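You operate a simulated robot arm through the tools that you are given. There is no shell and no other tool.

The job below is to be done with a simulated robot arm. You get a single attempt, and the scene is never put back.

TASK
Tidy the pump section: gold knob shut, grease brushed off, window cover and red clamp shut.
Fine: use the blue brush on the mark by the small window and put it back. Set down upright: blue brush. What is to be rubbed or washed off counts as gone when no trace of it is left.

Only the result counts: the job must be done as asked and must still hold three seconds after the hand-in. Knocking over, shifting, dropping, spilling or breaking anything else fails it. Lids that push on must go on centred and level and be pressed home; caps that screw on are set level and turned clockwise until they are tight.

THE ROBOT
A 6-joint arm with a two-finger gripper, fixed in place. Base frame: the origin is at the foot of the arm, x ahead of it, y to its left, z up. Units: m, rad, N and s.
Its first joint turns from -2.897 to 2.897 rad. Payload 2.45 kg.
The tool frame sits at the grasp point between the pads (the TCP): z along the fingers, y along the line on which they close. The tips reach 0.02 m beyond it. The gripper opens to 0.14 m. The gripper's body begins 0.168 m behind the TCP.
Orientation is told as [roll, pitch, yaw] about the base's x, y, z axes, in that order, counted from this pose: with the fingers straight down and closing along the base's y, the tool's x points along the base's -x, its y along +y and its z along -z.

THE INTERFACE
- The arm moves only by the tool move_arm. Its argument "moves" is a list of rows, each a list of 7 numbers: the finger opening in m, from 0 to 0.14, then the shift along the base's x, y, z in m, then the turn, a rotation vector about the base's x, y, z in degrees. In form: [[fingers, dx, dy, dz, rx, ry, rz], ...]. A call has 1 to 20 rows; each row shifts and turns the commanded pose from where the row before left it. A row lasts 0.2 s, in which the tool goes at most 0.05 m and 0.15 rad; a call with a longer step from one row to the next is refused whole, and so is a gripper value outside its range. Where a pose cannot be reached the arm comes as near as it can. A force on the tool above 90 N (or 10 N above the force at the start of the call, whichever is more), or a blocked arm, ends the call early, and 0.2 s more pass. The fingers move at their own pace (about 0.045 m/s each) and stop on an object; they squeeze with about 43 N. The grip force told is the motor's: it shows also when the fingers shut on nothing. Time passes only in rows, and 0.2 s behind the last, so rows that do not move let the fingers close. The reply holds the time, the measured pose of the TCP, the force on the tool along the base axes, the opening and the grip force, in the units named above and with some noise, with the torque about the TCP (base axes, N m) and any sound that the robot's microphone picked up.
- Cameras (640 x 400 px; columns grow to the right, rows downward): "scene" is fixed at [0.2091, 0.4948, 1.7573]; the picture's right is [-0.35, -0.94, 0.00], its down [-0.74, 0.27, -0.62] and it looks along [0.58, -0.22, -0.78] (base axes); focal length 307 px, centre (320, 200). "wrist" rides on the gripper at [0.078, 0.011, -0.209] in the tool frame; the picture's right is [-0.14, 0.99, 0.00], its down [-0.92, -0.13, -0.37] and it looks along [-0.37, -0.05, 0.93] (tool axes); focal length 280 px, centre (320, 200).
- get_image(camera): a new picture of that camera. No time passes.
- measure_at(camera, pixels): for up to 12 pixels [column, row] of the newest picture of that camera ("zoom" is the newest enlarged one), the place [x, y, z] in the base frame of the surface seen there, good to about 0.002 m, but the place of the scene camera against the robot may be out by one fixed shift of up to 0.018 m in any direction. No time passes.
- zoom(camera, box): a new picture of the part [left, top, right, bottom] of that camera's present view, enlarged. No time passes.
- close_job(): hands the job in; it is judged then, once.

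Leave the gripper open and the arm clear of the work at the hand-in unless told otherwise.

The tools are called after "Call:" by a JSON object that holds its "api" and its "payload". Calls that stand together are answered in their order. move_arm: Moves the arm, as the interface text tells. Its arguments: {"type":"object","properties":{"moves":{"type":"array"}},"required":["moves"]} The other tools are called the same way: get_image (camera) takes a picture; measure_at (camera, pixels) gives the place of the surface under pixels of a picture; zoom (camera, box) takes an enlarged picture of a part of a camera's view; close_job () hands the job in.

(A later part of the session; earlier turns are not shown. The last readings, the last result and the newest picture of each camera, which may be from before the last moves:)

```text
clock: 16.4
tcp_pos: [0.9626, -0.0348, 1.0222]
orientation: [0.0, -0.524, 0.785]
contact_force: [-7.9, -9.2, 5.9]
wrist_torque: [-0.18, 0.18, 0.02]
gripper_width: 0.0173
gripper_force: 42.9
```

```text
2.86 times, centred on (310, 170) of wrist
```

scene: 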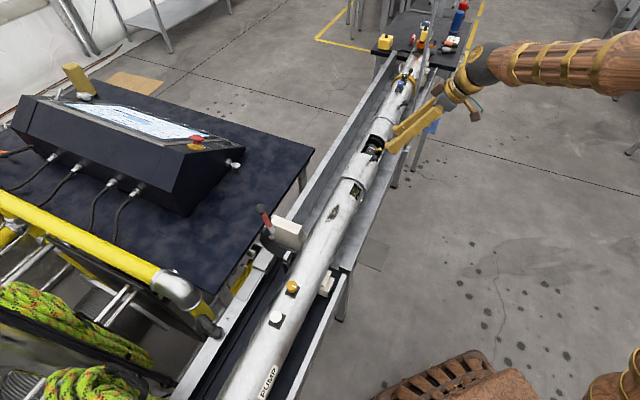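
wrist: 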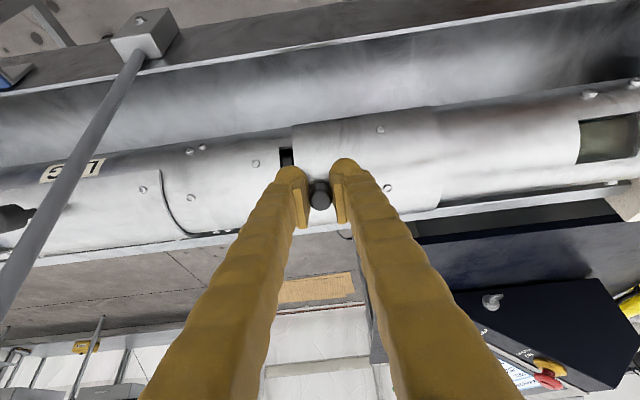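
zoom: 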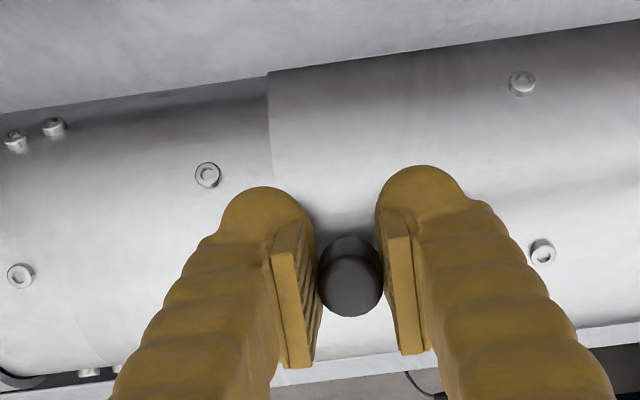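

The far end of the window is now covered. I check the near end of the sleeve and look for any remaining opening.

Call:
{"api": "get_image", "payload": {"camera": "wrist"}}

Call:
{"api": "zoom", "payload": {"camera": "wrist", "box": [360, 80, 560, 240]}}

Call:
{"api": "zoom", "payload": {"camera": "scene", "box": [330, 100, 430, 190]}}

```text
taken
```

wrist: 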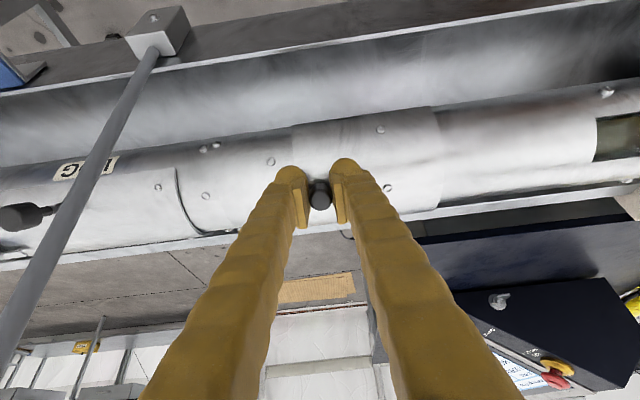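

```text
2.50 times, centred on (460, 160) of wrist
```

zoom: 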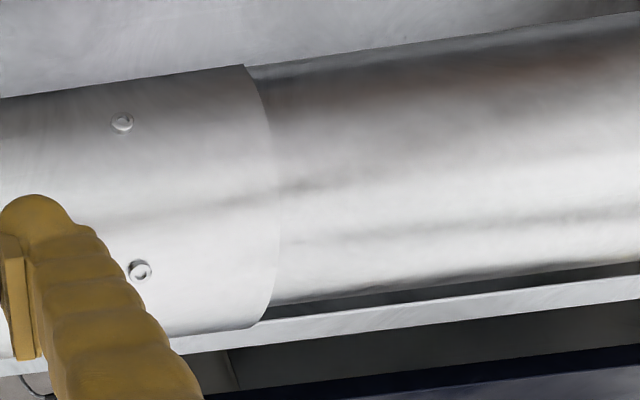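

```text
4.44 times, centred on (380, 145) of scene
```

zoom: 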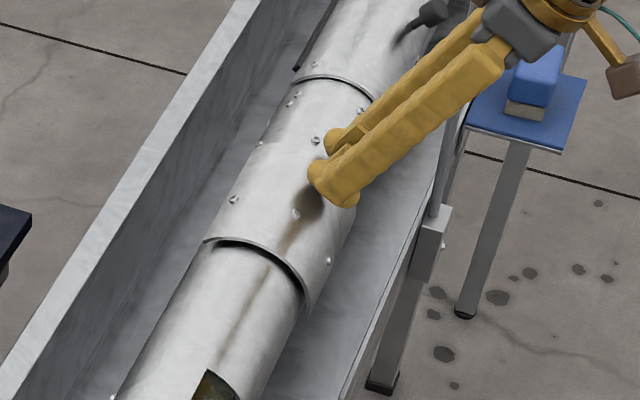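

The window looks fully covered. I push on gently by 0.005 m to feel for an end stop.

Call:
{"api": "move_arm", "payload": {"moves": [[0.0, 0.0018, -0.0018, 0, 0, 0, 0], [0.0, 0.0018, -0.0018, 0, 0, 0, 0], [0.0, 0, 0, 0, 0, 0, 0]]}}

Call:
{"api": "zoom", "payload": {"camera": "wrist", "box": [220, 80, 540, 240]}}

```text
clock: 17.2
tcp_pos: [0.9646, -0.0379, 1.0202]
orientation: [0.0, -0.524, 0.784]
contact_force: [-17.2, 3.4, 2.4]
wrist_torque: [0.05, 0.14, 0.16]
gripper_width: 0.0176
gripper_force: 43.0
```

```text
2.00 times, centred on (380, 160) of wrist
```

zoom: 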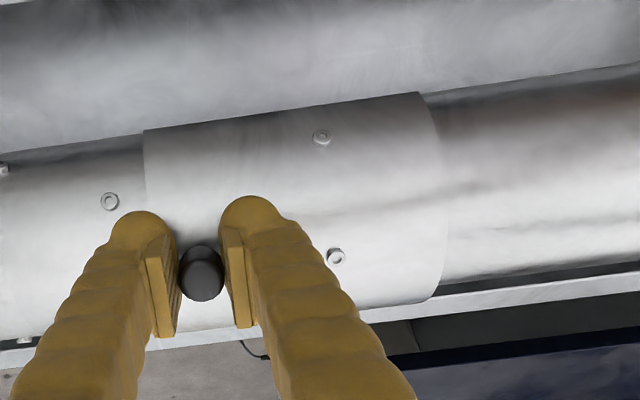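

The force along the tube has risen to about -15 N, which suggests the end stop. I push 0.004 m more to confirm.

Call:
{"api": "move_arm", "payload": {"moves": [[0.0, 0.0015, -0.0015, 0, 0, 0, 0], [0.0, 0.0015, -0.0015, 0, 0, 0, 0], [0.0, 0, 0, 0, 0, 0, 0]]}}

```text
clock: 18.0
tcp_pos: [0.9642, -0.0378, 1.0203]
orientation: [0.007, -0.522, 0.786]
contact_force: [-19.8, 3.5, 11.0]
wrist_torque: [0.12, 0.11, 0.13]
gripper_width: 0.0175
gripper_force: 43.3
stopped in row 3: the force on the tool passed its limit at 91 N (the readings are from after the stop); the commanded pose is now the measured one
```

The end stop is reached (force passed 90 N). I open the fingers and withdraw outward along the knob's axis.

Call:
{"api": "move_arm", "payload": {"moves": [[0.05, 0, 0, 0, 0, 0, 0], [0.06, 0, 0, 0, 0, 0, 0], [0.06, 0, 0, 0, 0, 0, 0], [0.06, -0.0106, -0.0106, 0.026, 0, 0, 0], [0.06, -0.0106, -0.0106, 0.026, 0, 0, 0], [0.06, -0.0106, -0.0106, 0.026, 0, 0, 0], [0.06, -0.0106, -0.0106, 0.026, 0, 0, 0], [0.06, -0.0106, -0.0106, 0.026, 0, 0, 0]]}}

Call:
{"api": "get_image", "payload": {"camera": "wrist"}}

Call:
{"api": "zoom", "payload": {"camera": "scene", "box": [330, 100, 430, 190]}}

```text
clock: 19.8
tcp_pos: [0.9157, -0.0935, 1.1497]
orientation: [0.009, -0.521, 0.786]
contact_force: [-0.1, 0.1, 0.1]
wrist_torque: [-0.01, -0.02, 0.01]
gripper_width: 0.0603
gripper_force: 0.0
```

```text
taken
```

wrist: 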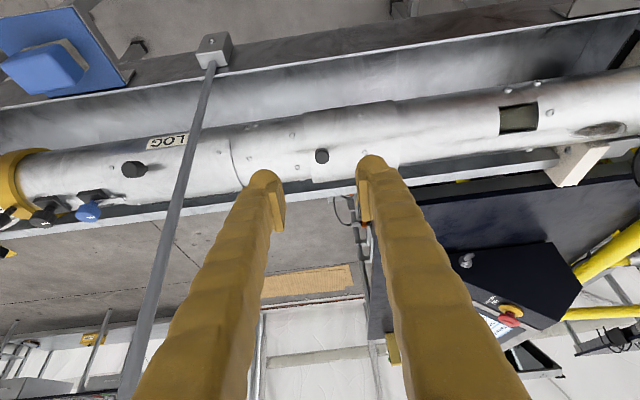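

```text
4.44 times, centred on (380, 145) of scene
```

zoom: 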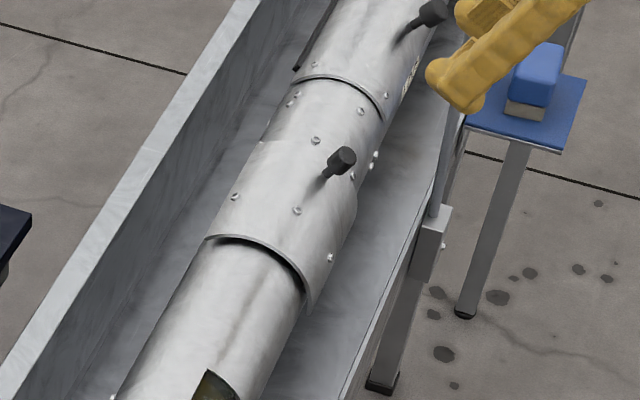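

The cover is closed; its knob rests at its new place. Next is the clamp. I check the heights of the table and console around the lever with the scene camera before moving there.

Call:
{"api": "measure_at", "payload": {"camera": "scene", "pixels": [[313, 150], [240, 165], [215, 160], [270, 180], [240, 200], [285, 225], [264, 209], [290, 258], [190, 205], [255, 240]]}}

Call:
{"api": "move_arm", "payload": {"moves": [[0.06, -0.025, 0.03, 0.02, -5.303, 5.303, 0], [0.06, -0.025, 0.03, 0.02, -5.303, 5.303, 0], [0.06, -0.025, 0.03, 0.02, -5.303, 5.303, 0], [0.06, -0.025, 0.03, 0.02, -5.303, 5.303, 0], [0.06, -0.02, 0.04, 0.01, 0, 0, 0], [0.04, -0.02, 0.04, 0.01, 0, 0, 0], [0.02, -0.02, 0.04, 0.01, 0, 0, 0], [0.0, -0.02, 0.04, 0.01, 0, 0, 0], [0.0, -0.02, 0.04, 0.0, 0, 0, 0]]}}

Call:
{"api": "get_image", "payload": {"camera": "wrist"}}

```text
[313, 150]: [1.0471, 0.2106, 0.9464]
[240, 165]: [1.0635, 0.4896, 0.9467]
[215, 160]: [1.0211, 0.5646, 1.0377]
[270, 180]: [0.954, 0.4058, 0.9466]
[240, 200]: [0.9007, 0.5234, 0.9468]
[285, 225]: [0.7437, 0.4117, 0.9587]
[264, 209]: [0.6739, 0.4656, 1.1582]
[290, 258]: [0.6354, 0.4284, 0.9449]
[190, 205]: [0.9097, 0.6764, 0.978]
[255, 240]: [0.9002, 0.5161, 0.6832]
```

```text
clock: 21.8
tcp_pos: [0.716, 0.2291, 1.2693]
orientation: [0.008, 0.002, 0.786]
contact_force: [0.6, -0.2, 0.0]
wrist_torque: [-0.06, 0.01, -0.02]
gripper_width: 0.0
gripper_force: 19.6
```

```text
taken
```

wrist: 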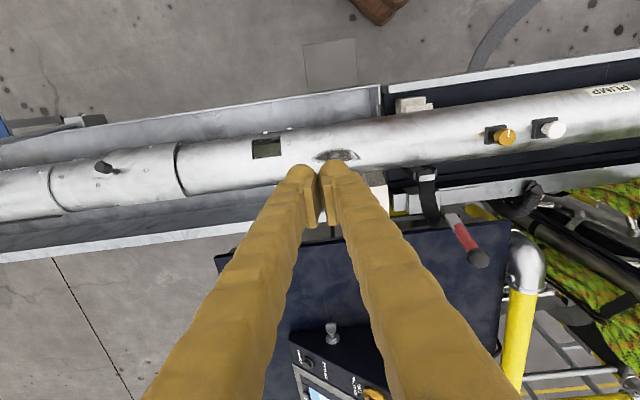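

The tool is upright with closed fingers. I measure the lever again from this view (ball at about (478,258)).

Call:
{"api": "zoom", "payload": {"camera": "wrist", "box": [390, 150, 510, 290]}}

Call:
{"api": "measure_at", "payload": {"camera": "wrist", "pixels": [[478, 258], [470, 245], [462, 234], [455, 223], [450, 215], [430, 205], [428, 185], [424, 172], [435, 222], [488, 258]]}}

```text
2.86 times, centred on (450, 220) of wrist
```

zoom: 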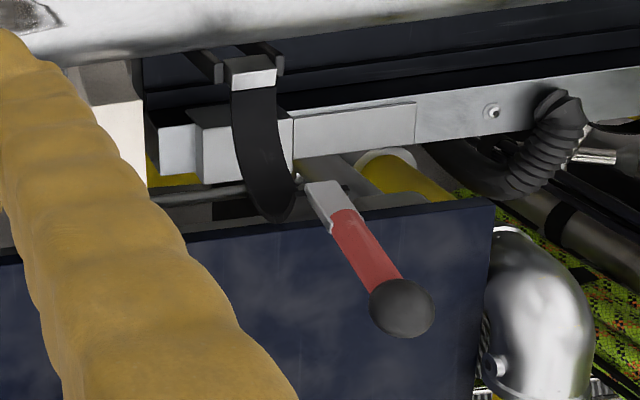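

```text
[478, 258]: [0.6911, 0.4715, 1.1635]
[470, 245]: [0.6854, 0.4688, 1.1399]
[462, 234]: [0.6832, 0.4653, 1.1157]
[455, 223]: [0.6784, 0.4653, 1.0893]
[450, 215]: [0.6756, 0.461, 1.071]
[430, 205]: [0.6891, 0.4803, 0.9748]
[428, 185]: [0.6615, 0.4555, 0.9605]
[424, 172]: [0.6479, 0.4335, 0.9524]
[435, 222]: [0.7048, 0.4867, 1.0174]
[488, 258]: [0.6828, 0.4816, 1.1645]
```

The ball's centre is near (0.690, 0.483, 1.154). I move the closed fingers over to the far side of the lever at (0.735, 0.524) and lower them to tip height 1.11, clear of the ball.

Call:
{"api": "move_arm", "payload": {"moves": [[0, 0.0027, 0.0421, 0, 0, 0, 0], [0, 0.0027, 0.0421, 0, 0, 0, 0], [0, 0.0027, 0.0421, 0, 0, 0, 0], [0, 0.0027, 0.0421, 0, 0, 0, 0], [0, 0.0027, 0.0421, 0, 0, 0, 0], [0, 0.0027, 0.0421, 0, 0, 0, 0], [0, 0.0027, 0.0421, 0, 0, 0, 0], [0, 0, 0, -0.035, 0, 0, 0], [0, 0, 0, -0.035, 0, 0, 0], [0, 0, 0, -0.035, 0, 0, 0], [0, 0, 0, -0.035, 0, 0, 0]]}}

Call:
{"api": "get_image", "payload": {"camera": "wrist"}}

Call:
{"api": "zoom", "payload": {"camera": "scene", "box": [230, 170, 350, 270]}}

```text
clock: 24.2
tcp_pos: [0.7312, 0.5243, 1.1299]
orientation: [0.007, 0.001, 0.786]
contact_force: [0.2, -0.3, 0.5]
wrist_torque: [0.03, -0.03, -0.04]
gripper_width: 0.0
gripper_force: 29.7
```

```text
taken
```

wrist: 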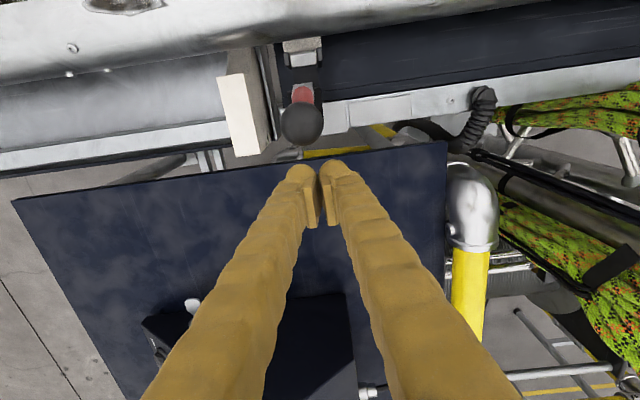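

```text
4.00 times, centred on (290, 220) of scene
```

zoom: 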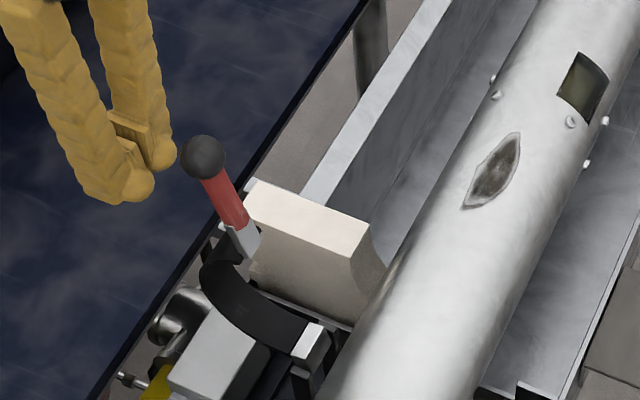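

The fingers stand behind the ball. I push towards the tube (-0.707,-0.707) for 0.075 m and check that the lever turns.

Call:
{"api": "move_arm", "payload": {"moves": [[0, -0.0106, -0.0106, 0, 0, 0, 0], [0, -0.0106, -0.0106, 0, 0, 0, 0], [0, -0.0106, -0.0106, 0, 0, 0, 0], [0, -0.0106, -0.0106, 0, 0, 0, 0], [0, -0.0106, -0.0106, 0, 0, 0, 0]]}}

Call:
{"api": "get_image", "payload": {"camera": "wrist"}}

Call:
{"api": "zoom", "payload": {"camera": "scene", "box": [230, 170, 350, 270]}}

```text
clock: 25.4
tcp_pos: [0.6788, 0.4692, 1.1308]
orientation: [0.007, 0.002, 0.787]
contact_force: [0.7, -0.5, -0.1]
wrist_torque: [0.0, 0.02, 0.04]
gripper_width: 0.0
gripper_force: 29.7
```

```text
taken
```

wrist: 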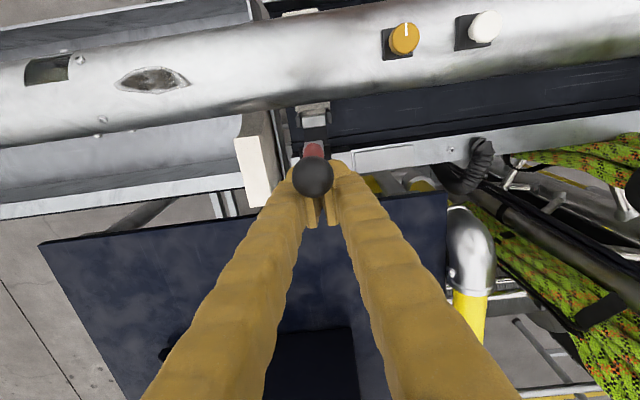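

```text
4.00 times, centred on (290, 220) of scene
```

zoom: 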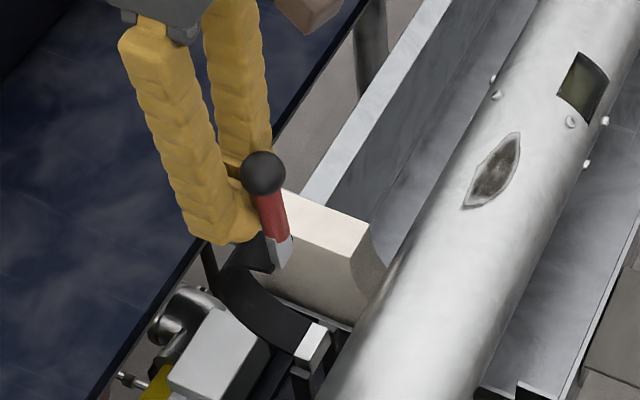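

The lever turns towards the tube. I push another 0.077 m.

Call:
{"api": "move_arm", "payload": {"moves": [[0, -0.0108, -0.0108, 0, 0, 0, 0], [0, -0.0108, -0.0108, 0, 0, 0, 0], [0, -0.0108, -0.0108, 0, 0, 0, 0], [0, -0.0108, -0.0108, 0, 0, 0, 0], [0, -0.0108, -0.0108, 0, 0, 0, 0]]}}

Call:
{"api": "get_image", "payload": {"camera": "wrist"}}

Call:
{"api": "zoom", "payload": {"camera": "scene", "box": [230, 170, 350, 270]}}

```text
clock: 26.6
tcp_pos: [0.6234, 0.4162, 1.1287]
orientation: [0.008, 0.001, 0.787]
contact_force: [-0.1, 0.5, -0.6]
wrist_torque: [0.01, 0.0, 0.01]
gripper_width: 0.0
gripper_force: 29.5
```

```text
taken
```

wrist: 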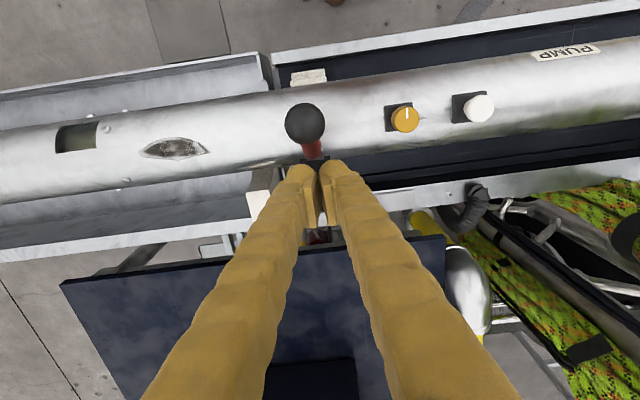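

```text
4.00 times, centred on (290, 220) of scene
```

zoom: 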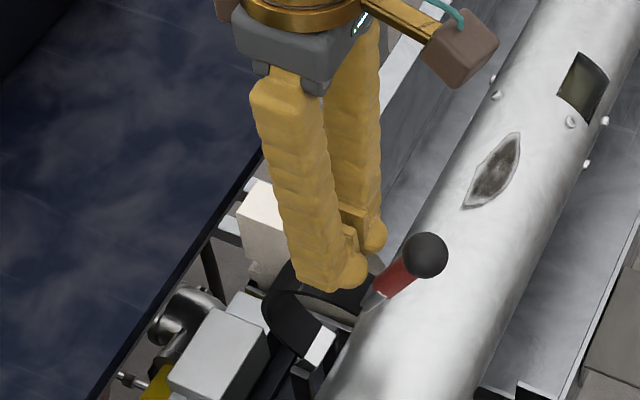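

The lever has swung further over the tube. I measure the ball and the handle now.

Call:
{"api": "measure_at", "payload": {"camera": "wrist", "pixels": [[305, 123], [311, 150], [305, 108], [312, 158]]}}

```text
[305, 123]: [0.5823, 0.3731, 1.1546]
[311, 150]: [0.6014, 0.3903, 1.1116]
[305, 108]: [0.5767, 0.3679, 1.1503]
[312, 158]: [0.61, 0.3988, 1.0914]
```

The ball is at about u = 0.676, z = 1.14 (115° round the hinge). I continue along the arc, moving over and down.

Call:
{"api": "move_arm", "payload": {"moves": [[0, -0.0122, -0.0122, -0.007, 0, 0, 0], [0, -0.0122, -0.0122, -0.007, 0, 0, 0], [0, -0.0122, -0.0122, -0.007, 0, 0, 0], [0, -0.0122, -0.0122, -0.007, 0, 0, 0], [0, -0.0071, -0.0071, -0.0117, 0, 0, 0], [0, -0.0071, -0.0071, -0.0117, 0, 0, 0], [0, -0.0071, -0.0071, -0.0117, 0, 0, 0]]}}

Call:
{"api": "get_image", "payload": {"camera": "wrist"}}

Call:
{"api": "zoom", "payload": {"camera": "scene", "box": [250, 190, 370, 290]}}

```text
clock: 28.2
tcp_pos: [0.5547, 0.3465, 1.0659]
orientation: [0.006, 0.001, 0.786]
contact_force: [1.1, -0.3, 1.2]
wrist_torque: [0.01, -0.02, 0.02]
gripper_width: 0.0003
gripper_force: 29.5
```

```text
taken
```

wrist: 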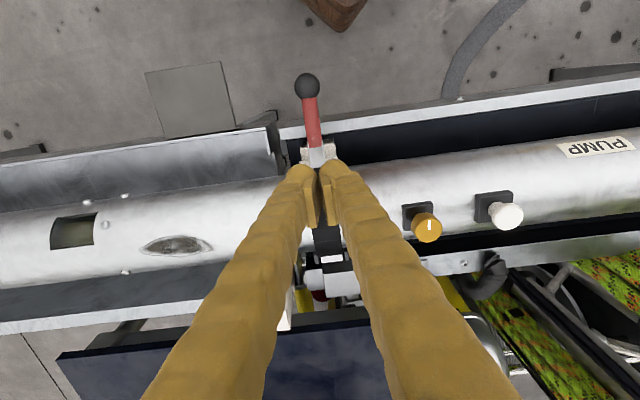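

```text
4.00 times, centred on (310, 240) of scene
```

zoom: 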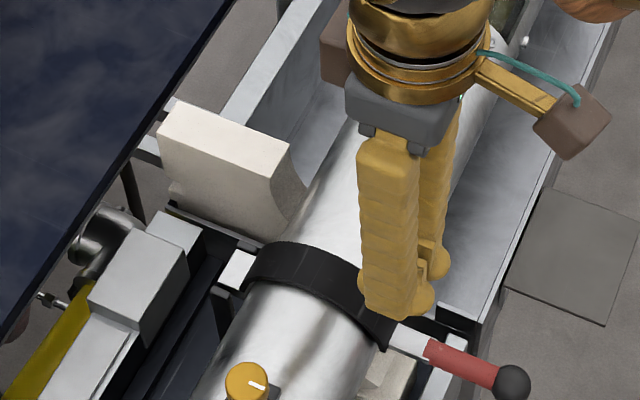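

The strap now lies over the tube and the lever points out on the robot's side. I measure how far down it is.

Call:
{"api": "measure_at", "payload": {"camera": "wrist", "pixels": [[307, 86], [309, 108], [311, 125], [313, 140], [318, 153], [326, 243], [328, 258], [325, 230]]}}

Call:
{"api": "zoom", "payload": {"camera": "wrist", "box": [260, 60, 380, 290]}}

```text
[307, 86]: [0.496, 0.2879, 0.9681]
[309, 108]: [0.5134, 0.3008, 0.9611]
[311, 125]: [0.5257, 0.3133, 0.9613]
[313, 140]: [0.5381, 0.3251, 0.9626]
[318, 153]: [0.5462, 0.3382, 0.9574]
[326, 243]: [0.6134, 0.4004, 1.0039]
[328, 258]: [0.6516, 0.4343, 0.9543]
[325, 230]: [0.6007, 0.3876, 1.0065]
```

```text
1.74 times, centred on (320, 175) of wrist
```

zoom: 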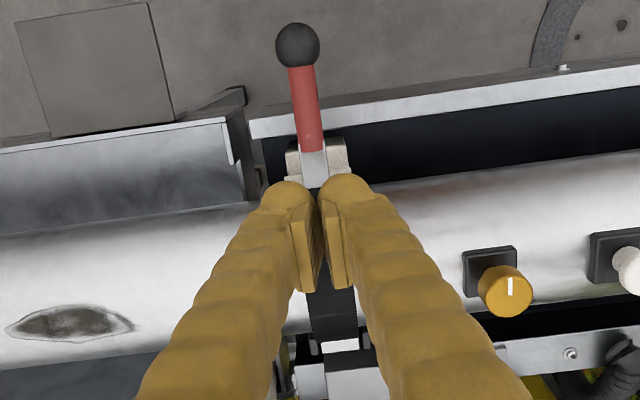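

The lever lies level at z ≈ 0.961 with its handle between the ears of the cream block. I check the tray wall height near the handle before pressing it home.

Call:
{"api": "measure_at", "payload": {"camera": "wrist", "pixels": [[335, 122], [350, 118], [295, 130], [285, 132], [268, 135], [305, 155], [332, 150], [345, 125]]}}

Call:
{"api": "zoom", "payload": {"camera": "scene", "box": [330, 255, 390, 295]}}

```text
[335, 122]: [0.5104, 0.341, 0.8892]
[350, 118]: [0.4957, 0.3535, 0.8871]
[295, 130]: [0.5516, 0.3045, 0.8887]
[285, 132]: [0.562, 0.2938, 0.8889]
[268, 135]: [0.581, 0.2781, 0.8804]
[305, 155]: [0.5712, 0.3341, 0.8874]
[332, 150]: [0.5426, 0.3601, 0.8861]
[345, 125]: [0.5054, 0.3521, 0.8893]
```

```text
10.00 times, centred on (360, 275) of scene
```

zoom: 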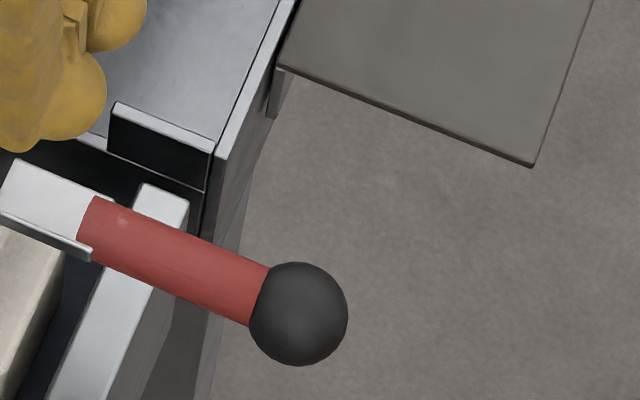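

The wall top is only at 0.889, so the lever is free of it. I go above the red handle at u ≈ 0.585 and lower the closed fingertips onto it.

Call:
{"api": "move_arm", "payload": {"moves": [[0, -0.0175, -0.0185, 0.005, 0, 0, 0], [0, -0.0175, -0.0185, 0, 0, 0, 0], [0, 0, 0, -0.025, 0, 0, 0], [0, 0, 0, -0.025, 0, 0, 0], [0, 0, 0, -0.02, 0, 0, 0], [0, 0, 0, -0.01, 0, 0, 0], [0, 0, 0, 0, 0, 0, 0]]}}

Call:
{"api": "get_image", "payload": {"camera": "wrist"}}

```text
clock: 29.8
tcp_pos: [0.5192, 0.3083, 0.9921]
orientation: [0.007, 0.001, 0.786]
contact_force: [0.2, -0.1, -0.6]
wrist_torque: [-0.02, -0.03, 0.02]
gripper_width: 0.0
gripper_force: 29.8
```

```text
taken
```

wrist: 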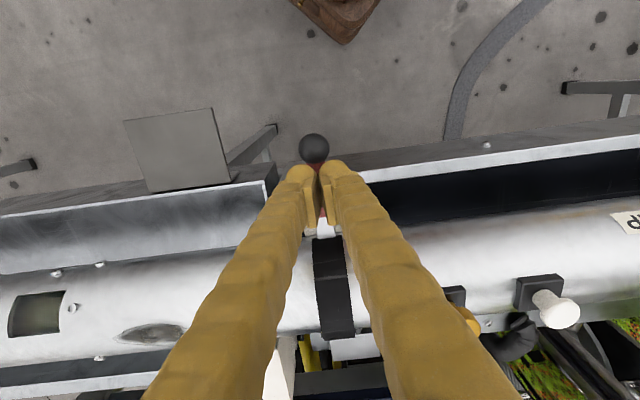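

No contact yet (tip at 0.972, handle top 0.961). I lower in small steps until it presses.

Call:
{"api": "move_arm", "payload": {"moves": [[0, 0, 0, -0.004, 0, 0, 0], [0, 0, 0, -0.004, 0, 0, 0], [0, 0, 0, -0.003, 0, 0, 0], [0, 0, 0, -0.002, 0, 0, 0], [0, 0, 0, 0, 0, 0, 0]]}}

```text
clock: 31.0
tcp_pos: [0.5205, 0.3089, 0.9795]
orientation: [0.008, -0.001, 0.788]
contact_force: [-0.2, -4.6, 23.0]
wrist_torque: [0.03, -0.27, -0.04]
gripper_width: 0.0
gripper_force: 29.0
```

The tip presses on the handle with 23 N at tip height 0.9595. I press 0.003 m more to see if it gives.

Call:
{"api": "move_arm", "payload": {"moves": [[0, 0, 0, -0.0015, 0, 0, 0], [0, 0, 0, -0.0015, 0, 0, 0], [0, 0, 0, 0, 0, 0, 0]]}}

Call:
{"api": "zoom", "payload": {"camera": "scene", "box": [270, 210, 390, 300]}}

```text
clock: 31.7
tcp_pos: [0.5211, 0.3095, 0.9797]
orientation: [0.005, -0.003, 0.787]
contact_force: [-8.4, -10.3, 29.1]
wrist_torque: [-0.08, -0.05, -0.23]
gripper_width: 0.0061
gripper_force: 30.0
stopped in row 3: the force on the tool passed its limit at 93 N (the readings are from after the stop); the commanded pose is now the measured one
```

```text
4.44 times, centred on (330, 255) of scene
```

zoom: 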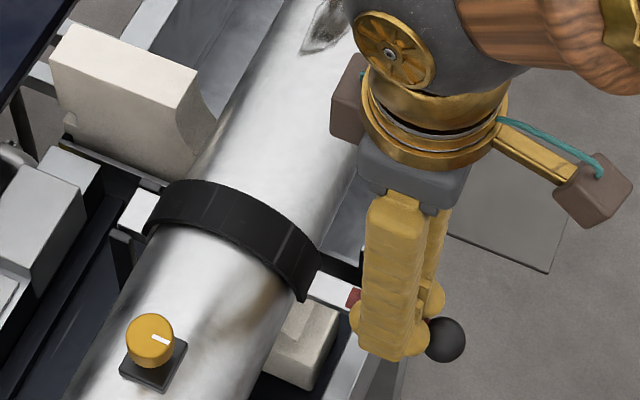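

The lever is hard against its stop: the clamp is shut. I rise and move over the gold knob, opening the fingers to 0.06.

Call:
{"api": "move_arm", "payload": {"moves": [[0, 0, 0, 0.02, 0, 0, 0], [0, 0, 0, 0.04, 0, 0, 0], [0, 0, 0, 0.045, 0, 0, 0], [0, 0, 0, 0.045, 0, 0, 0], [0.02, 0.002, 0.0375, 0, 0, 0, 0], [0.04, 0.002, 0.0375, 0, 0, 0, 0], [0.06, 0.002, 0.0375, 0, 0, 0, 0], [0.06, 0.002, 0.0375, 0, 0, 0, 0], [0.06, 0, 0, 0, 0, 0, 0]]}}

Call:
{"api": "get_image", "payload": {"camera": "wrist"}}

Call:
{"api": "zoom", "payload": {"camera": "scene", "box": [270, 210, 390, 300]}}

```text
clock: 33.7
tcp_pos: [0.528, 0.4587, 1.1267]
orientation: [0.006, -0.001, 0.787]
contact_force: [-0.4, 0.0, -0.3]
wrist_torque: [-0.02, 0.0, 0.0]
gripper_width: 0.0604
gripper_force: 0.0
```

```text
taken
```

wrist: 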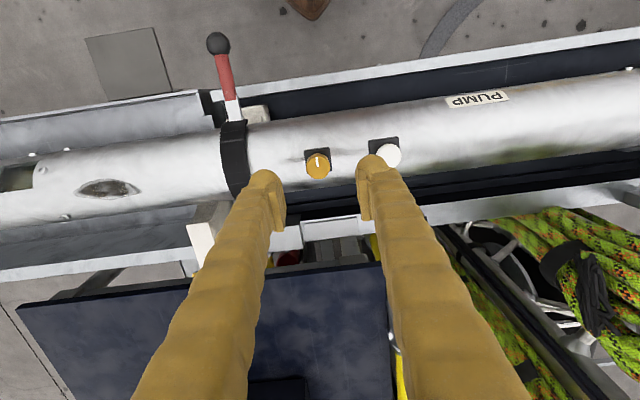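

```text
4.44 times, centred on (330, 255) of scene
```

zoom: 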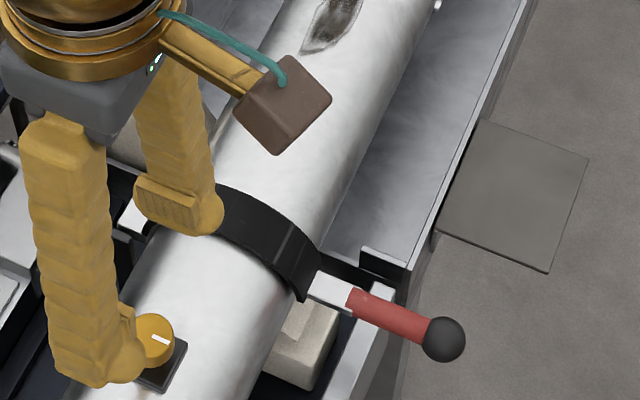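

The clamp stays shut. The gold knob is at (318,166), midway between the fingers. I zoom and measure its outline.

Call:
{"api": "zoom", "payload": {"camera": "wrist", "box": [290, 130, 420, 200]}}

Call:
{"api": "measure_at", "payload": {"camera": "wrist", "pixels": [[318, 165], [309, 165], [327, 165], [318, 157], [318, 173], [310, 152], [392, 155], [384, 150], [400, 155], [313, 182]]}}

```text
4.92 times, centred on (355, 165) of wrist
```

zoom: 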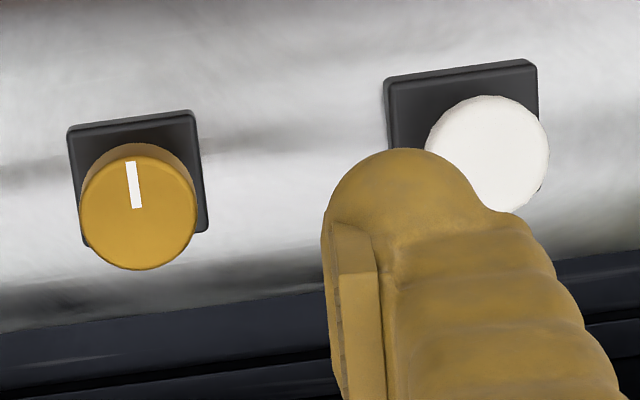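

```text
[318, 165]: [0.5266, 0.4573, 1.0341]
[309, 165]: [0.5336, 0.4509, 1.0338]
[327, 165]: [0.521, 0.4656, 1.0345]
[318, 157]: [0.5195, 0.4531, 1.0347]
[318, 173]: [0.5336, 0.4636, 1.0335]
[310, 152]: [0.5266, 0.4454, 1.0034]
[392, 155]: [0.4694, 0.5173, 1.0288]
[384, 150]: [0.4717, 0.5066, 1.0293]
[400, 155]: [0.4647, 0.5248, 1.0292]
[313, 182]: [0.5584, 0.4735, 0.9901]
```

The knob's centre is (0.528, 0.458), top z 1.034, 0.026 m across; the tool is right above. I lower to TCP z 1.03 and grip it.

Call:
{"api": "move_arm", "payload": {"moves": [[0.05, 0, 0, -0.03, 0, 0, 0], [0.05, 0, 0, -0.03, 0, 0, 0], [0.05, 0, 0, -0.03, 0, 0, 0], [0.05, 0, 0, -0.0065, 0, 0, 0], [0.05, 0, 0, 0, 0, 0, 0]]}}

Call:
{"api": "get_image", "payload": {"camera": "wrist"}}

```text
clock: 34.9
tcp_pos: [0.5285, 0.4582, 1.0328]
orientation: [0.007, 0.001, 0.787]
contact_force: [0.2, -0.4, 0.8]
wrist_torque: [-0.01, 0.01, 0.01]
gripper_width: 0.0503
gripper_force: 0.0
```

```text
taken
```

wrist: 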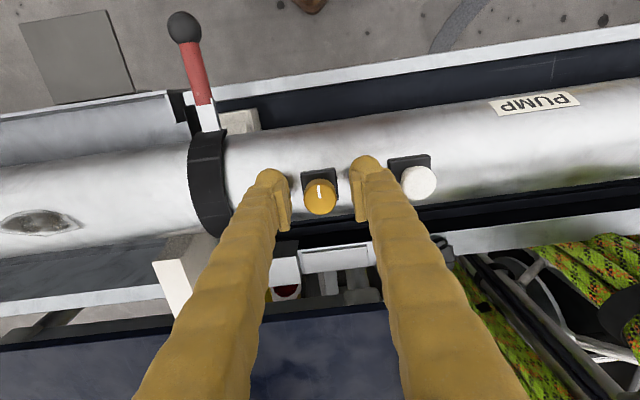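

The knob at (320,196) lies between the fingers. I close on it.

Call:
{"api": "move_arm", "payload": {"moves": [[0.03, 0, 0, 0, 0, 0, 0], [0.0, 0, 0, 0, 0, 0, 0], [0.0, 0, 0, 0, 0, 0, 0], [0.0, 0, 0, 0, 0, 0, 0]]}}

Call:
{"api": "zoom", "payload": {"camera": "wrist", "box": [260, 140, 380, 240]}}

```text
clock: 35.9
tcp_pos: [0.5282, 0.4564, 1.0329]
orientation: [0.006, 0.001, 0.787]
contact_force: [7.5, -6.8, -3.2]
wrist_torque: [-0.06, -0.09, -0.04]
gripper_width: 0.0255
gripper_force: 44.4
```

```text
4.00 times, centred on (320, 190) of wrist
```

zoom: 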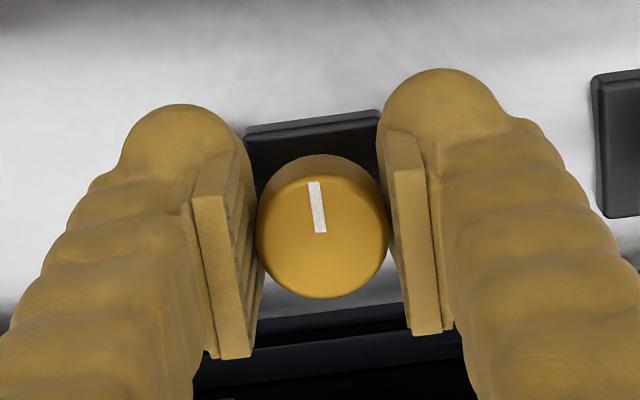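

The knob is held at 0.0255 m, 44 N. I turn clockwise (negative about z) 15° first and read the torque.

Call:
{"api": "move_arm", "payload": {"moves": [[0.0, 0, 0, 0, 0, 0, -5], [0.0, 0, 0, 0, 0, 0, -5], [0.0, 0, 0, 0, 0, 0, -5], [0.0, 0, 0, 0, 0, 0, 0]]}}

Call:
{"api": "zoom", "payload": {"camera": "wrist", "box": [260, 140, 380, 240]}}

```text
clock: 36.9
tcp_pos: [0.5283, 0.4573, 1.0311]
orientation: [0.006, 0.0, 0.524]
contact_force: [-19.4, -19.4, 7.9]
wrist_torque: [-0.3, 0.3, 0.0]
gripper_width: 0.0258
gripper_force: 44.7
```

```text
4.00 times, centred on (320, 190) of wrist
```

zoom: 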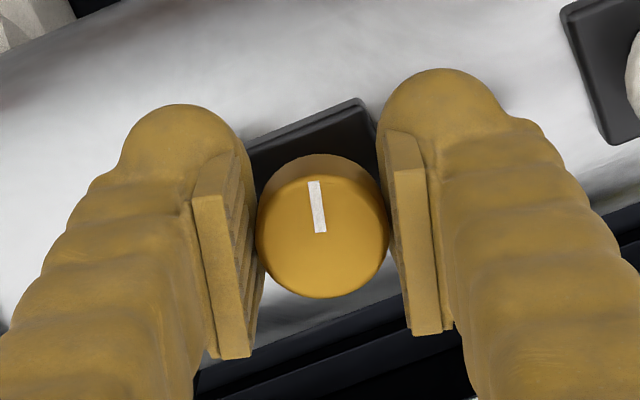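

The knob turns with the gripper and meets no resisting torque, only some side force, so I shift 1 mm towards the robot's side and go on clockwise in steps.

Call:
{"api": "move_arm", "payload": {"moves": [[0.0, -0.0008, -0.0008, 0, 0, 0, -6], [0.0, 0, 0, 0, 0, 0, -6], [0.0, 0, 0, 0, 0, 0, -6], [0.0, 0, 0, 0, 0, 0, -6], [0.0, 0, 0, 0, 0, 0, 0]]}}

Call:
{"api": "zoom", "payload": {"camera": "wrist", "box": [260, 140, 380, 240]}}

```text
clock: 38.1
tcp_pos: [0.5262, 0.4598, 1.0319]
orientation: [0.007, 0.0, 0.104]
contact_force: [-20.6, 24.4, 2.5]
wrist_torque: [0.25, 0.17, 0.12]
gripper_width: 0.0256
gripper_force: 44.9
```

```text
4.00 times, centred on (320, 190) of wrist
```

zoom: 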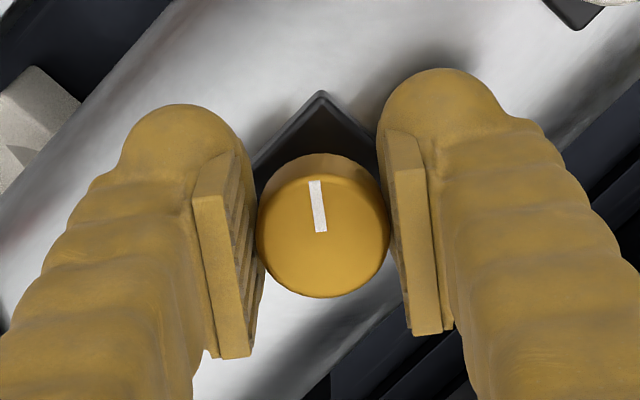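

Now 39° turned, still with little torque. I ease the side force by a small shift and continue clockwise.

Call:
{"api": "move_arm", "payload": {"moves": [[0.0, -0.001, 0.001, 0, 0, 0, -6], [0.0, 0, 0, 0, 0, 0, -6], [0.0, 0, 0, 0, 0, 0, -6], [0.0, 0, 0, 0, 0, 0, -6], [0.0, 0, 0, 0, 0, 0, 0]]}}

Call:
{"api": "zoom", "payload": {"camera": "wrist", "box": [260, 140, 380, 240]}}

```text
clock: 39.3
tcp_pos: [0.5274, 0.4611, 1.0323]
orientation: [0.01, 0.0, -0.315]
contact_force: [22.3, 51.9, -7.1]
wrist_torque: [0.48, -0.26, 0.23]
gripper_width: 0.0261
gripper_force: 44.5
```

```text
4.00 times, centred on (320, 190) of wrist
```

zoom: 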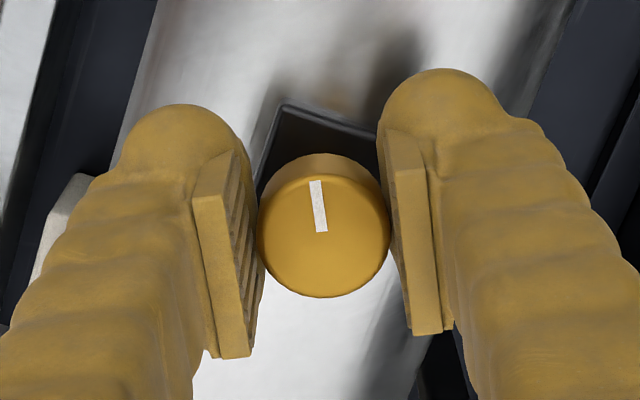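

At 63° the side force is 56 N because the grip is a bit off the knob's axis. I shift to relieve it, then check the reading before turning further.

Call:
{"api": "move_arm", "payload": {"moves": [[0.0, 0.0006, 0.0014, 0, 0, 0, 0], [0.0, 0, 0, 0, 0, 0, 0]]}}

```text
clock: 39.9
tcp_pos: [0.5288, 0.46, 1.0319]
orientation: [0.006, -0.001, -0.313]
contact_force: [21.5, 29.7, 10.1]
wrist_torque: [0.29, -0.24, 0.14]
gripper_width: 0.0255
gripper_force: 45.3
```

Call:
{"api": "move_arm", "payload": {"moves": [[0.0, 0.0012, 0.0015, 0, 0, 0, 0], [0.0, 0, 0, 0, 0, 0, 0]]}}

```text
clock: 40.5
tcp_pos: [0.5284, 0.4604, 1.0319]
orientation: [0.003, 0.001, -0.312]
contact_force: [-3.9, -12.5, 32.9]
wrist_torque: [-0.25, 0.05, -0.04]
gripper_width: 0.0256
gripper_force: 44.8
```

The side force is now small. I turn on, 24° more (to 87° in total).

Call:
{"api": "move_arm", "payload": {"moves": [[0.0, 0.0002, 0.0002, 0, 0, 0, -6], [0.0, 0.0002, 0.0002, 0, 0, 0, -6], [0.0, 0.0002, 0, 0, 0, 0, -6], [0.0, 0.0002, 0, 0, 0, 0, -6], [0.0, 0, 0, 0, 0, 0, 0]]}}

Call:
{"api": "zoom", "payload": {"camera": "wrist", "box": [260, 140, 380, 240]}}

```text
clock: 41.7
tcp_pos: [0.5284, 0.4612, 1.0326]
orientation: [0.003, 0.002, -0.733]
contact_force: [-38.7, -33.1, 26.9]
wrist_torque: [-0.44, 0.46, -0.15]
gripper_width: 0.0255
gripper_force: 45.1
```

```text
4.00 times, centred on (320, 190) of wrist
```

zoom: 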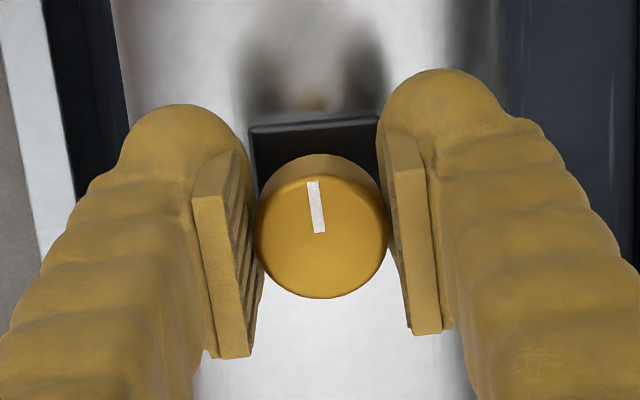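

No stop yet at 87°. I relieve the side force and turn 9° more, to see whether there's a stop past 90°.

Call:
{"api": "move_arm", "payload": {"moves": [[0.0, -0.0014, -0.0012, 0, 0, 0, 0], [0.0, 0, 0, 0, 0, 0, -3], [0.0, 0, 0, 0, 0, 0, -3], [0.0, 0, 0, 0, 0, 0, -3], [0.0, 0, 0, 0, 0, 0, 0]]}}

Call:
{"api": "zoom", "payload": {"camera": "wrist", "box": [260, 140, 380, 240]}}

```text
clock: 42.9
tcp_pos: [0.5282, 0.4608, 1.0318]
orientation: [0.004, -0.002, -0.889]
contact_force: [1.3, -4.8, -14.9]
wrist_torque: [-0.12, 0.0, 0.36]
gripper_width: 0.0258
gripper_force: 44.8
```

```text
4.00 times, centred on (320, 190) of wrist
```

zoom: 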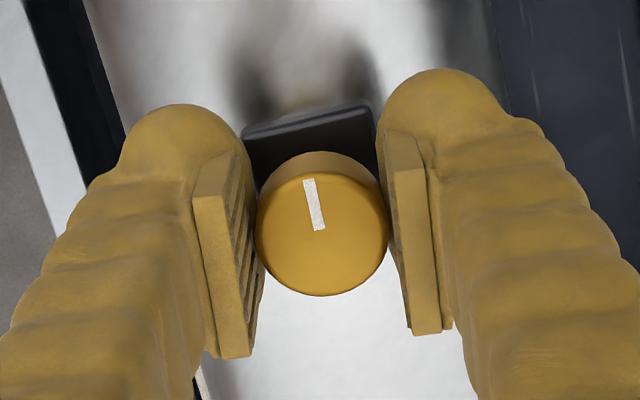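

The torque has risen to 0.36 and the white mark slipped a few degrees in the grip, so the knob hit its stop at about 90° clockwise. I release and rise to check.

Call:
{"api": "move_arm", "payload": {"moves": [[0.03, 0, 0, 0, 0, 0, 0], [0.05, 0, 0, 0, 0, 0, 0], [0.05, 0, 0, 0, 0, 0, 0], [0.05, 0, 0, 0.03, 0, 0, 0], [0.05, 0, 0, 0.04, 0, 0, 0], [0.05, 0, 0, 0.045, 0, 0, 0], [0.05, 0, 0, 0.045, 0, 0, 0]]}}

Call:
{"api": "get_image", "payload": {"camera": "wrist"}}

Call:
{"api": "zoom", "payload": {"camera": "wrist", "box": [270, 110, 370, 200]}}

```text
clock: 44.5
tcp_pos: [0.53, 0.4615, 1.1912]
orientation: [0.005, 0.0, -0.889]
contact_force: [0.5, -1.2, 0.0]
wrist_torque: [-0.02, -0.01, 0.04]
gripper_width: 0.0501
gripper_force: 0.0
```

```text
taken
```

wrist: 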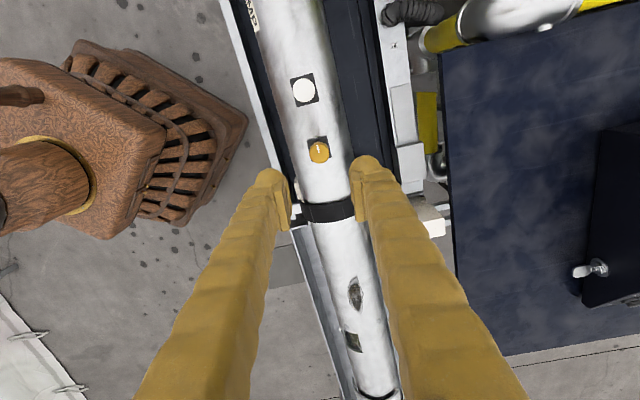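

```text
4.44 times, centred on (320, 155) of wrist
```

zoom: 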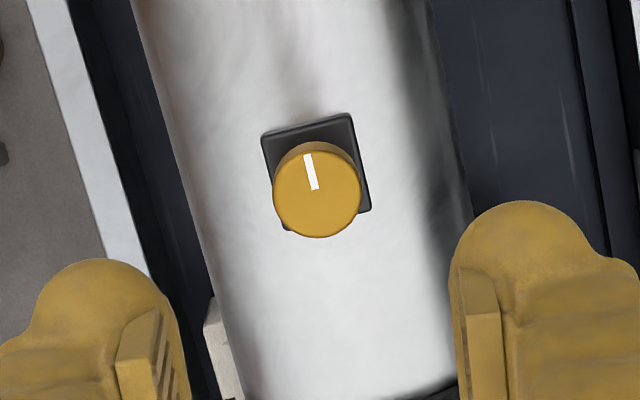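

The gold knob's white mark now lies along the tube, at its stop. Next the brush. To judge reach I measure the arm's own base and shoulder seen at the left of the wrist picture.

Call:
{"api": "measure_at", "payload": {"camera": "wrist", "pixels": [[100, 100], [40, 190], [160, 150], [220, 120], [90, 60], [120, 230], [10, 190], [70, 200]]}}

Call:
{"api": "get_image", "payload": {"camera": "scene"}}

```text
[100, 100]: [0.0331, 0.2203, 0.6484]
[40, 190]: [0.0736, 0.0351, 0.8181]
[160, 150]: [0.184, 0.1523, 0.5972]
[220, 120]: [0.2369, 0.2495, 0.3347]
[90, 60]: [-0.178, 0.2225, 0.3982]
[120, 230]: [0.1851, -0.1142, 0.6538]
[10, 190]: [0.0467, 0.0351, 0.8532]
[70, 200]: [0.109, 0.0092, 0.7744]
```

```text
taken
```

scene: 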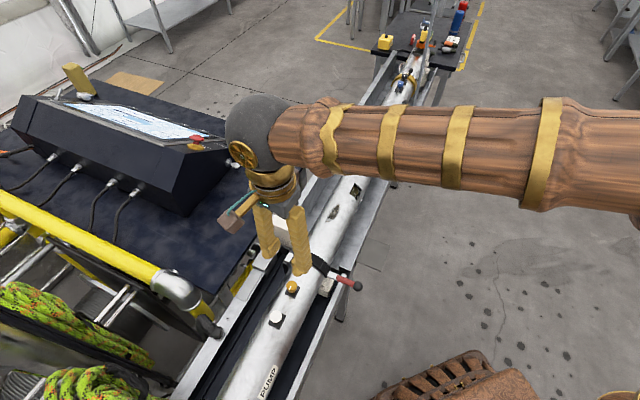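

The arm's base stands at z ≈ 0.65. For the brush I will lean the tool 40° outward so that it can reach 1.17 m, coming in well clear of the pole. I travel first to a safe point at (0.80, -0.14, 1.30).

Call:
{"api": "move_arm", "payload": {"moves": [[0.08, 0.018, -0.04, 0.0073, 0, 0, 1.2], [0.08, 0.018, -0.04, 0.0073, 0, 0, 1.2], [0.08, 0.018, -0.04, 0.0073, 0, 0, 1.2], [0.08, 0.018, -0.04, 0.0073, 0, 0, 1.2], [0.08, 0.018, -0.04, 0.0073, 0, 0, 1.2], [0.08, 0.018, -0.04, 0.0073, 0, 0, 1.2], [0.08, 0.018, -0.04, 0.0073, 0, 0, 1.2], [0.08, 0.018, -0.04, 0.0073, 0, 0, 1.2], [0.08, 0.018, -0.04, 0.0073, 0, 0, 1.2], [0.08, 0.018, -0.04, 0.0073, 0, 0, 1.2], [0.08, 0.018, -0.04, 0.0073, 0, 0, 1.2], [0.08, 0.018, -0.04, 0.0073, 0, 0, 1.2], [0.08, 0.018, -0.04, 0.0073, 0, 0, 1.2], [0.08, 0.018, -0.04, 0.0073, 0, 0, 1.2], [0.08, 0.018, -0.04, 0.0073, 0, 0, 1.2]]}}

Call:
{"api": "get_image", "payload": {"camera": "wrist"}}

```text
clock: 47.7
tcp_pos: [0.7981, -0.138, 1.3001]
orientation: [0.004, -0.002, -0.571]
contact_force: [-0.8, 0.0, 0.1]
wrist_torque: [0.0, -0.03, 0.0]
gripper_width: 0.0801
gripper_force: 0.0
```

```text
taken
```

wrist: 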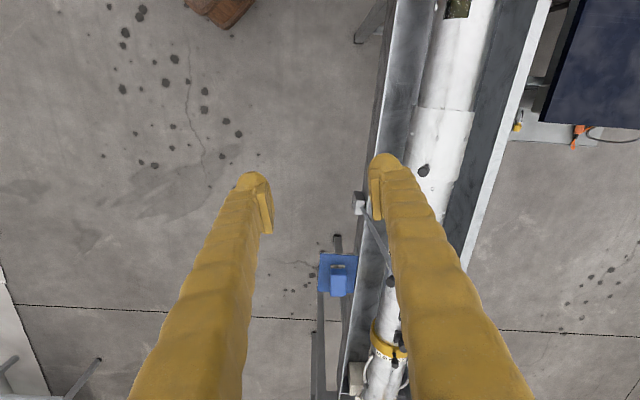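

The brush is at (338,278) and the pole runs from (362,205) to (388,265). I measure both with the wrist camera.

Call:
{"api": "zoom", "payload": {"camera": "wrist", "box": [300, 180, 420, 310]}}

Call:
{"api": "measure_at", "payload": {"camera": "zoom", "pixels": [[310, 95], [335, 130], [352, 160], [370, 195], [388, 225], [280, 70]]}}

Call:
{"api": "zoom", "payload": {"camera": "wrist", "box": [310, 245, 366, 305]}}

```text
3.08 times, centred on (360, 245) of wrist
```

zoom: 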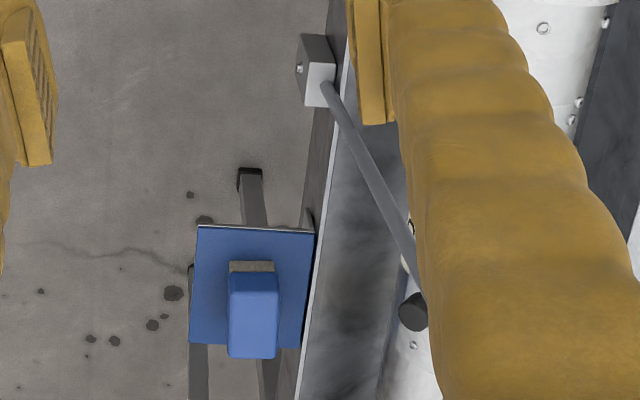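

```text
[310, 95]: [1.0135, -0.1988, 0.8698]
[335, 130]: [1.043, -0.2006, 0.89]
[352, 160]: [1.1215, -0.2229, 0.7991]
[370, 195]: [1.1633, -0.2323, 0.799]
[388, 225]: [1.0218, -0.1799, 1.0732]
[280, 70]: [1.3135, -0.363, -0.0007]
```

```text
6.67 times, centred on (338, 275) of wrist
```

zoom: 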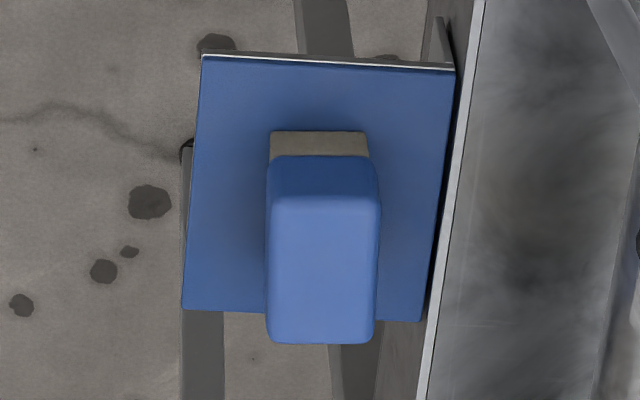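

This view shows the brush squarely. I measure its top corners, front face and the shelf corners.

Call:
{"api": "measure_at", "payload": {"camera": "zoom", "pixels": [[278, 212], [372, 215], [275, 328], [366, 331], [322, 270], [210, 65], [445, 78], [190, 300], [415, 312], [320, 145], [275, 145], [365, 147]]}}

```text
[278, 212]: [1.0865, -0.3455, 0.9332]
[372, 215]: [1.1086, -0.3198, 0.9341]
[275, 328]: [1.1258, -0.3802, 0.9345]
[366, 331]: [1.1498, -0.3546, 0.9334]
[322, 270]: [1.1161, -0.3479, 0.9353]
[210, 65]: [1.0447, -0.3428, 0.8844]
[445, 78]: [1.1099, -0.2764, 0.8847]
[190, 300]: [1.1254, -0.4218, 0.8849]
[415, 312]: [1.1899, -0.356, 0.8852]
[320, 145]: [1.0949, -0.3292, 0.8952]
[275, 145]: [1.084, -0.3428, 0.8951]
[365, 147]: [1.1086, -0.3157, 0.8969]
```

The brush is centred at (1.1177, -0.350), its long side pointing at -42°, about 0.061 x 0.038 m; the shelf top is at z = 0.885. I check the tray wall's height beside it, since one finger will go there.

Call:
{"api": "measure_at", "payload": {"camera": "zoom", "pixels": [[455, 180], [447, 230], [462, 130], [472, 60], [435, 320], [440, 300], [500, 200], [445, 45]]}}

```text
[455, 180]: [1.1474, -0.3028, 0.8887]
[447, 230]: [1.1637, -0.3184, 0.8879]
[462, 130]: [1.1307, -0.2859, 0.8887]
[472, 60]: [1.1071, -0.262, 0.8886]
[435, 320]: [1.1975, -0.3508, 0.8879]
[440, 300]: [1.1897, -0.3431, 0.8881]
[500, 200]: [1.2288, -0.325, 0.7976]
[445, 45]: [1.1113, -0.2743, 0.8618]
```

The wall top is at 0.888, so with the grip at z = 0.922 the fingertips clear shelf and wall. I lean the tool 40° outward and go to a point 0.28 m short of the brush.

Call:
{"api": "move_arm", "payload": {"moves": [[0.08, 0, 0, 0, 0, 0, 1.6], [0.08, 0, 0, 0, 0, 0, 1.6], [0.08, 0.0272, -0.0206, -0.02725, -3.28, -5.8, 0], [0.08, 0.0272, -0.0206, -0.02725, -3.28, -5.8, 0], [0.08, 0.0272, -0.0206, -0.02725, -3.28, -5.8, 0], [0.08, 0.0272, -0.0206, -0.02725, -3.28, -5.8, 0], [0.08, 0.0272, -0.0206, -0.02725, -3.28, -5.8, 0], [0.08, 0.0272, -0.0206, -0.02725, -3.28, -5.8, 0], [0.08, 0, 0, 0, 0, 0, 0]]}}

Call:
{"api": "get_image", "payload": {"camera": "wrist"}}

Call:
{"api": "get_image", "payload": {"camera": "scene"}}

```text
clock: 49.7
tcp_pos: [0.9616, -0.2627, 1.1399]
orientation: [0.01, -0.699, -0.52]
contact_force: [-0.6, 0.0, 0.4]
wrist_torque: [-0.04, 0.0, -0.01]
gripper_width: 0.0801
gripper_force: 0.0
```

```text
taken
```

wrist: 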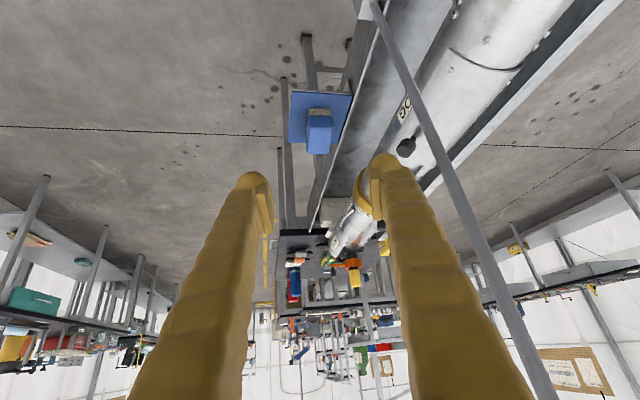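

```text
taken
```

scene: 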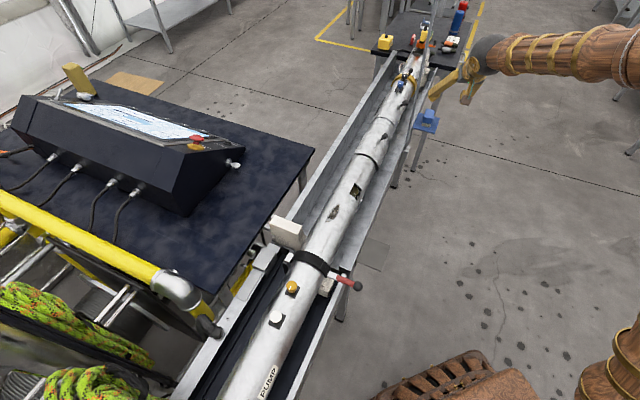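

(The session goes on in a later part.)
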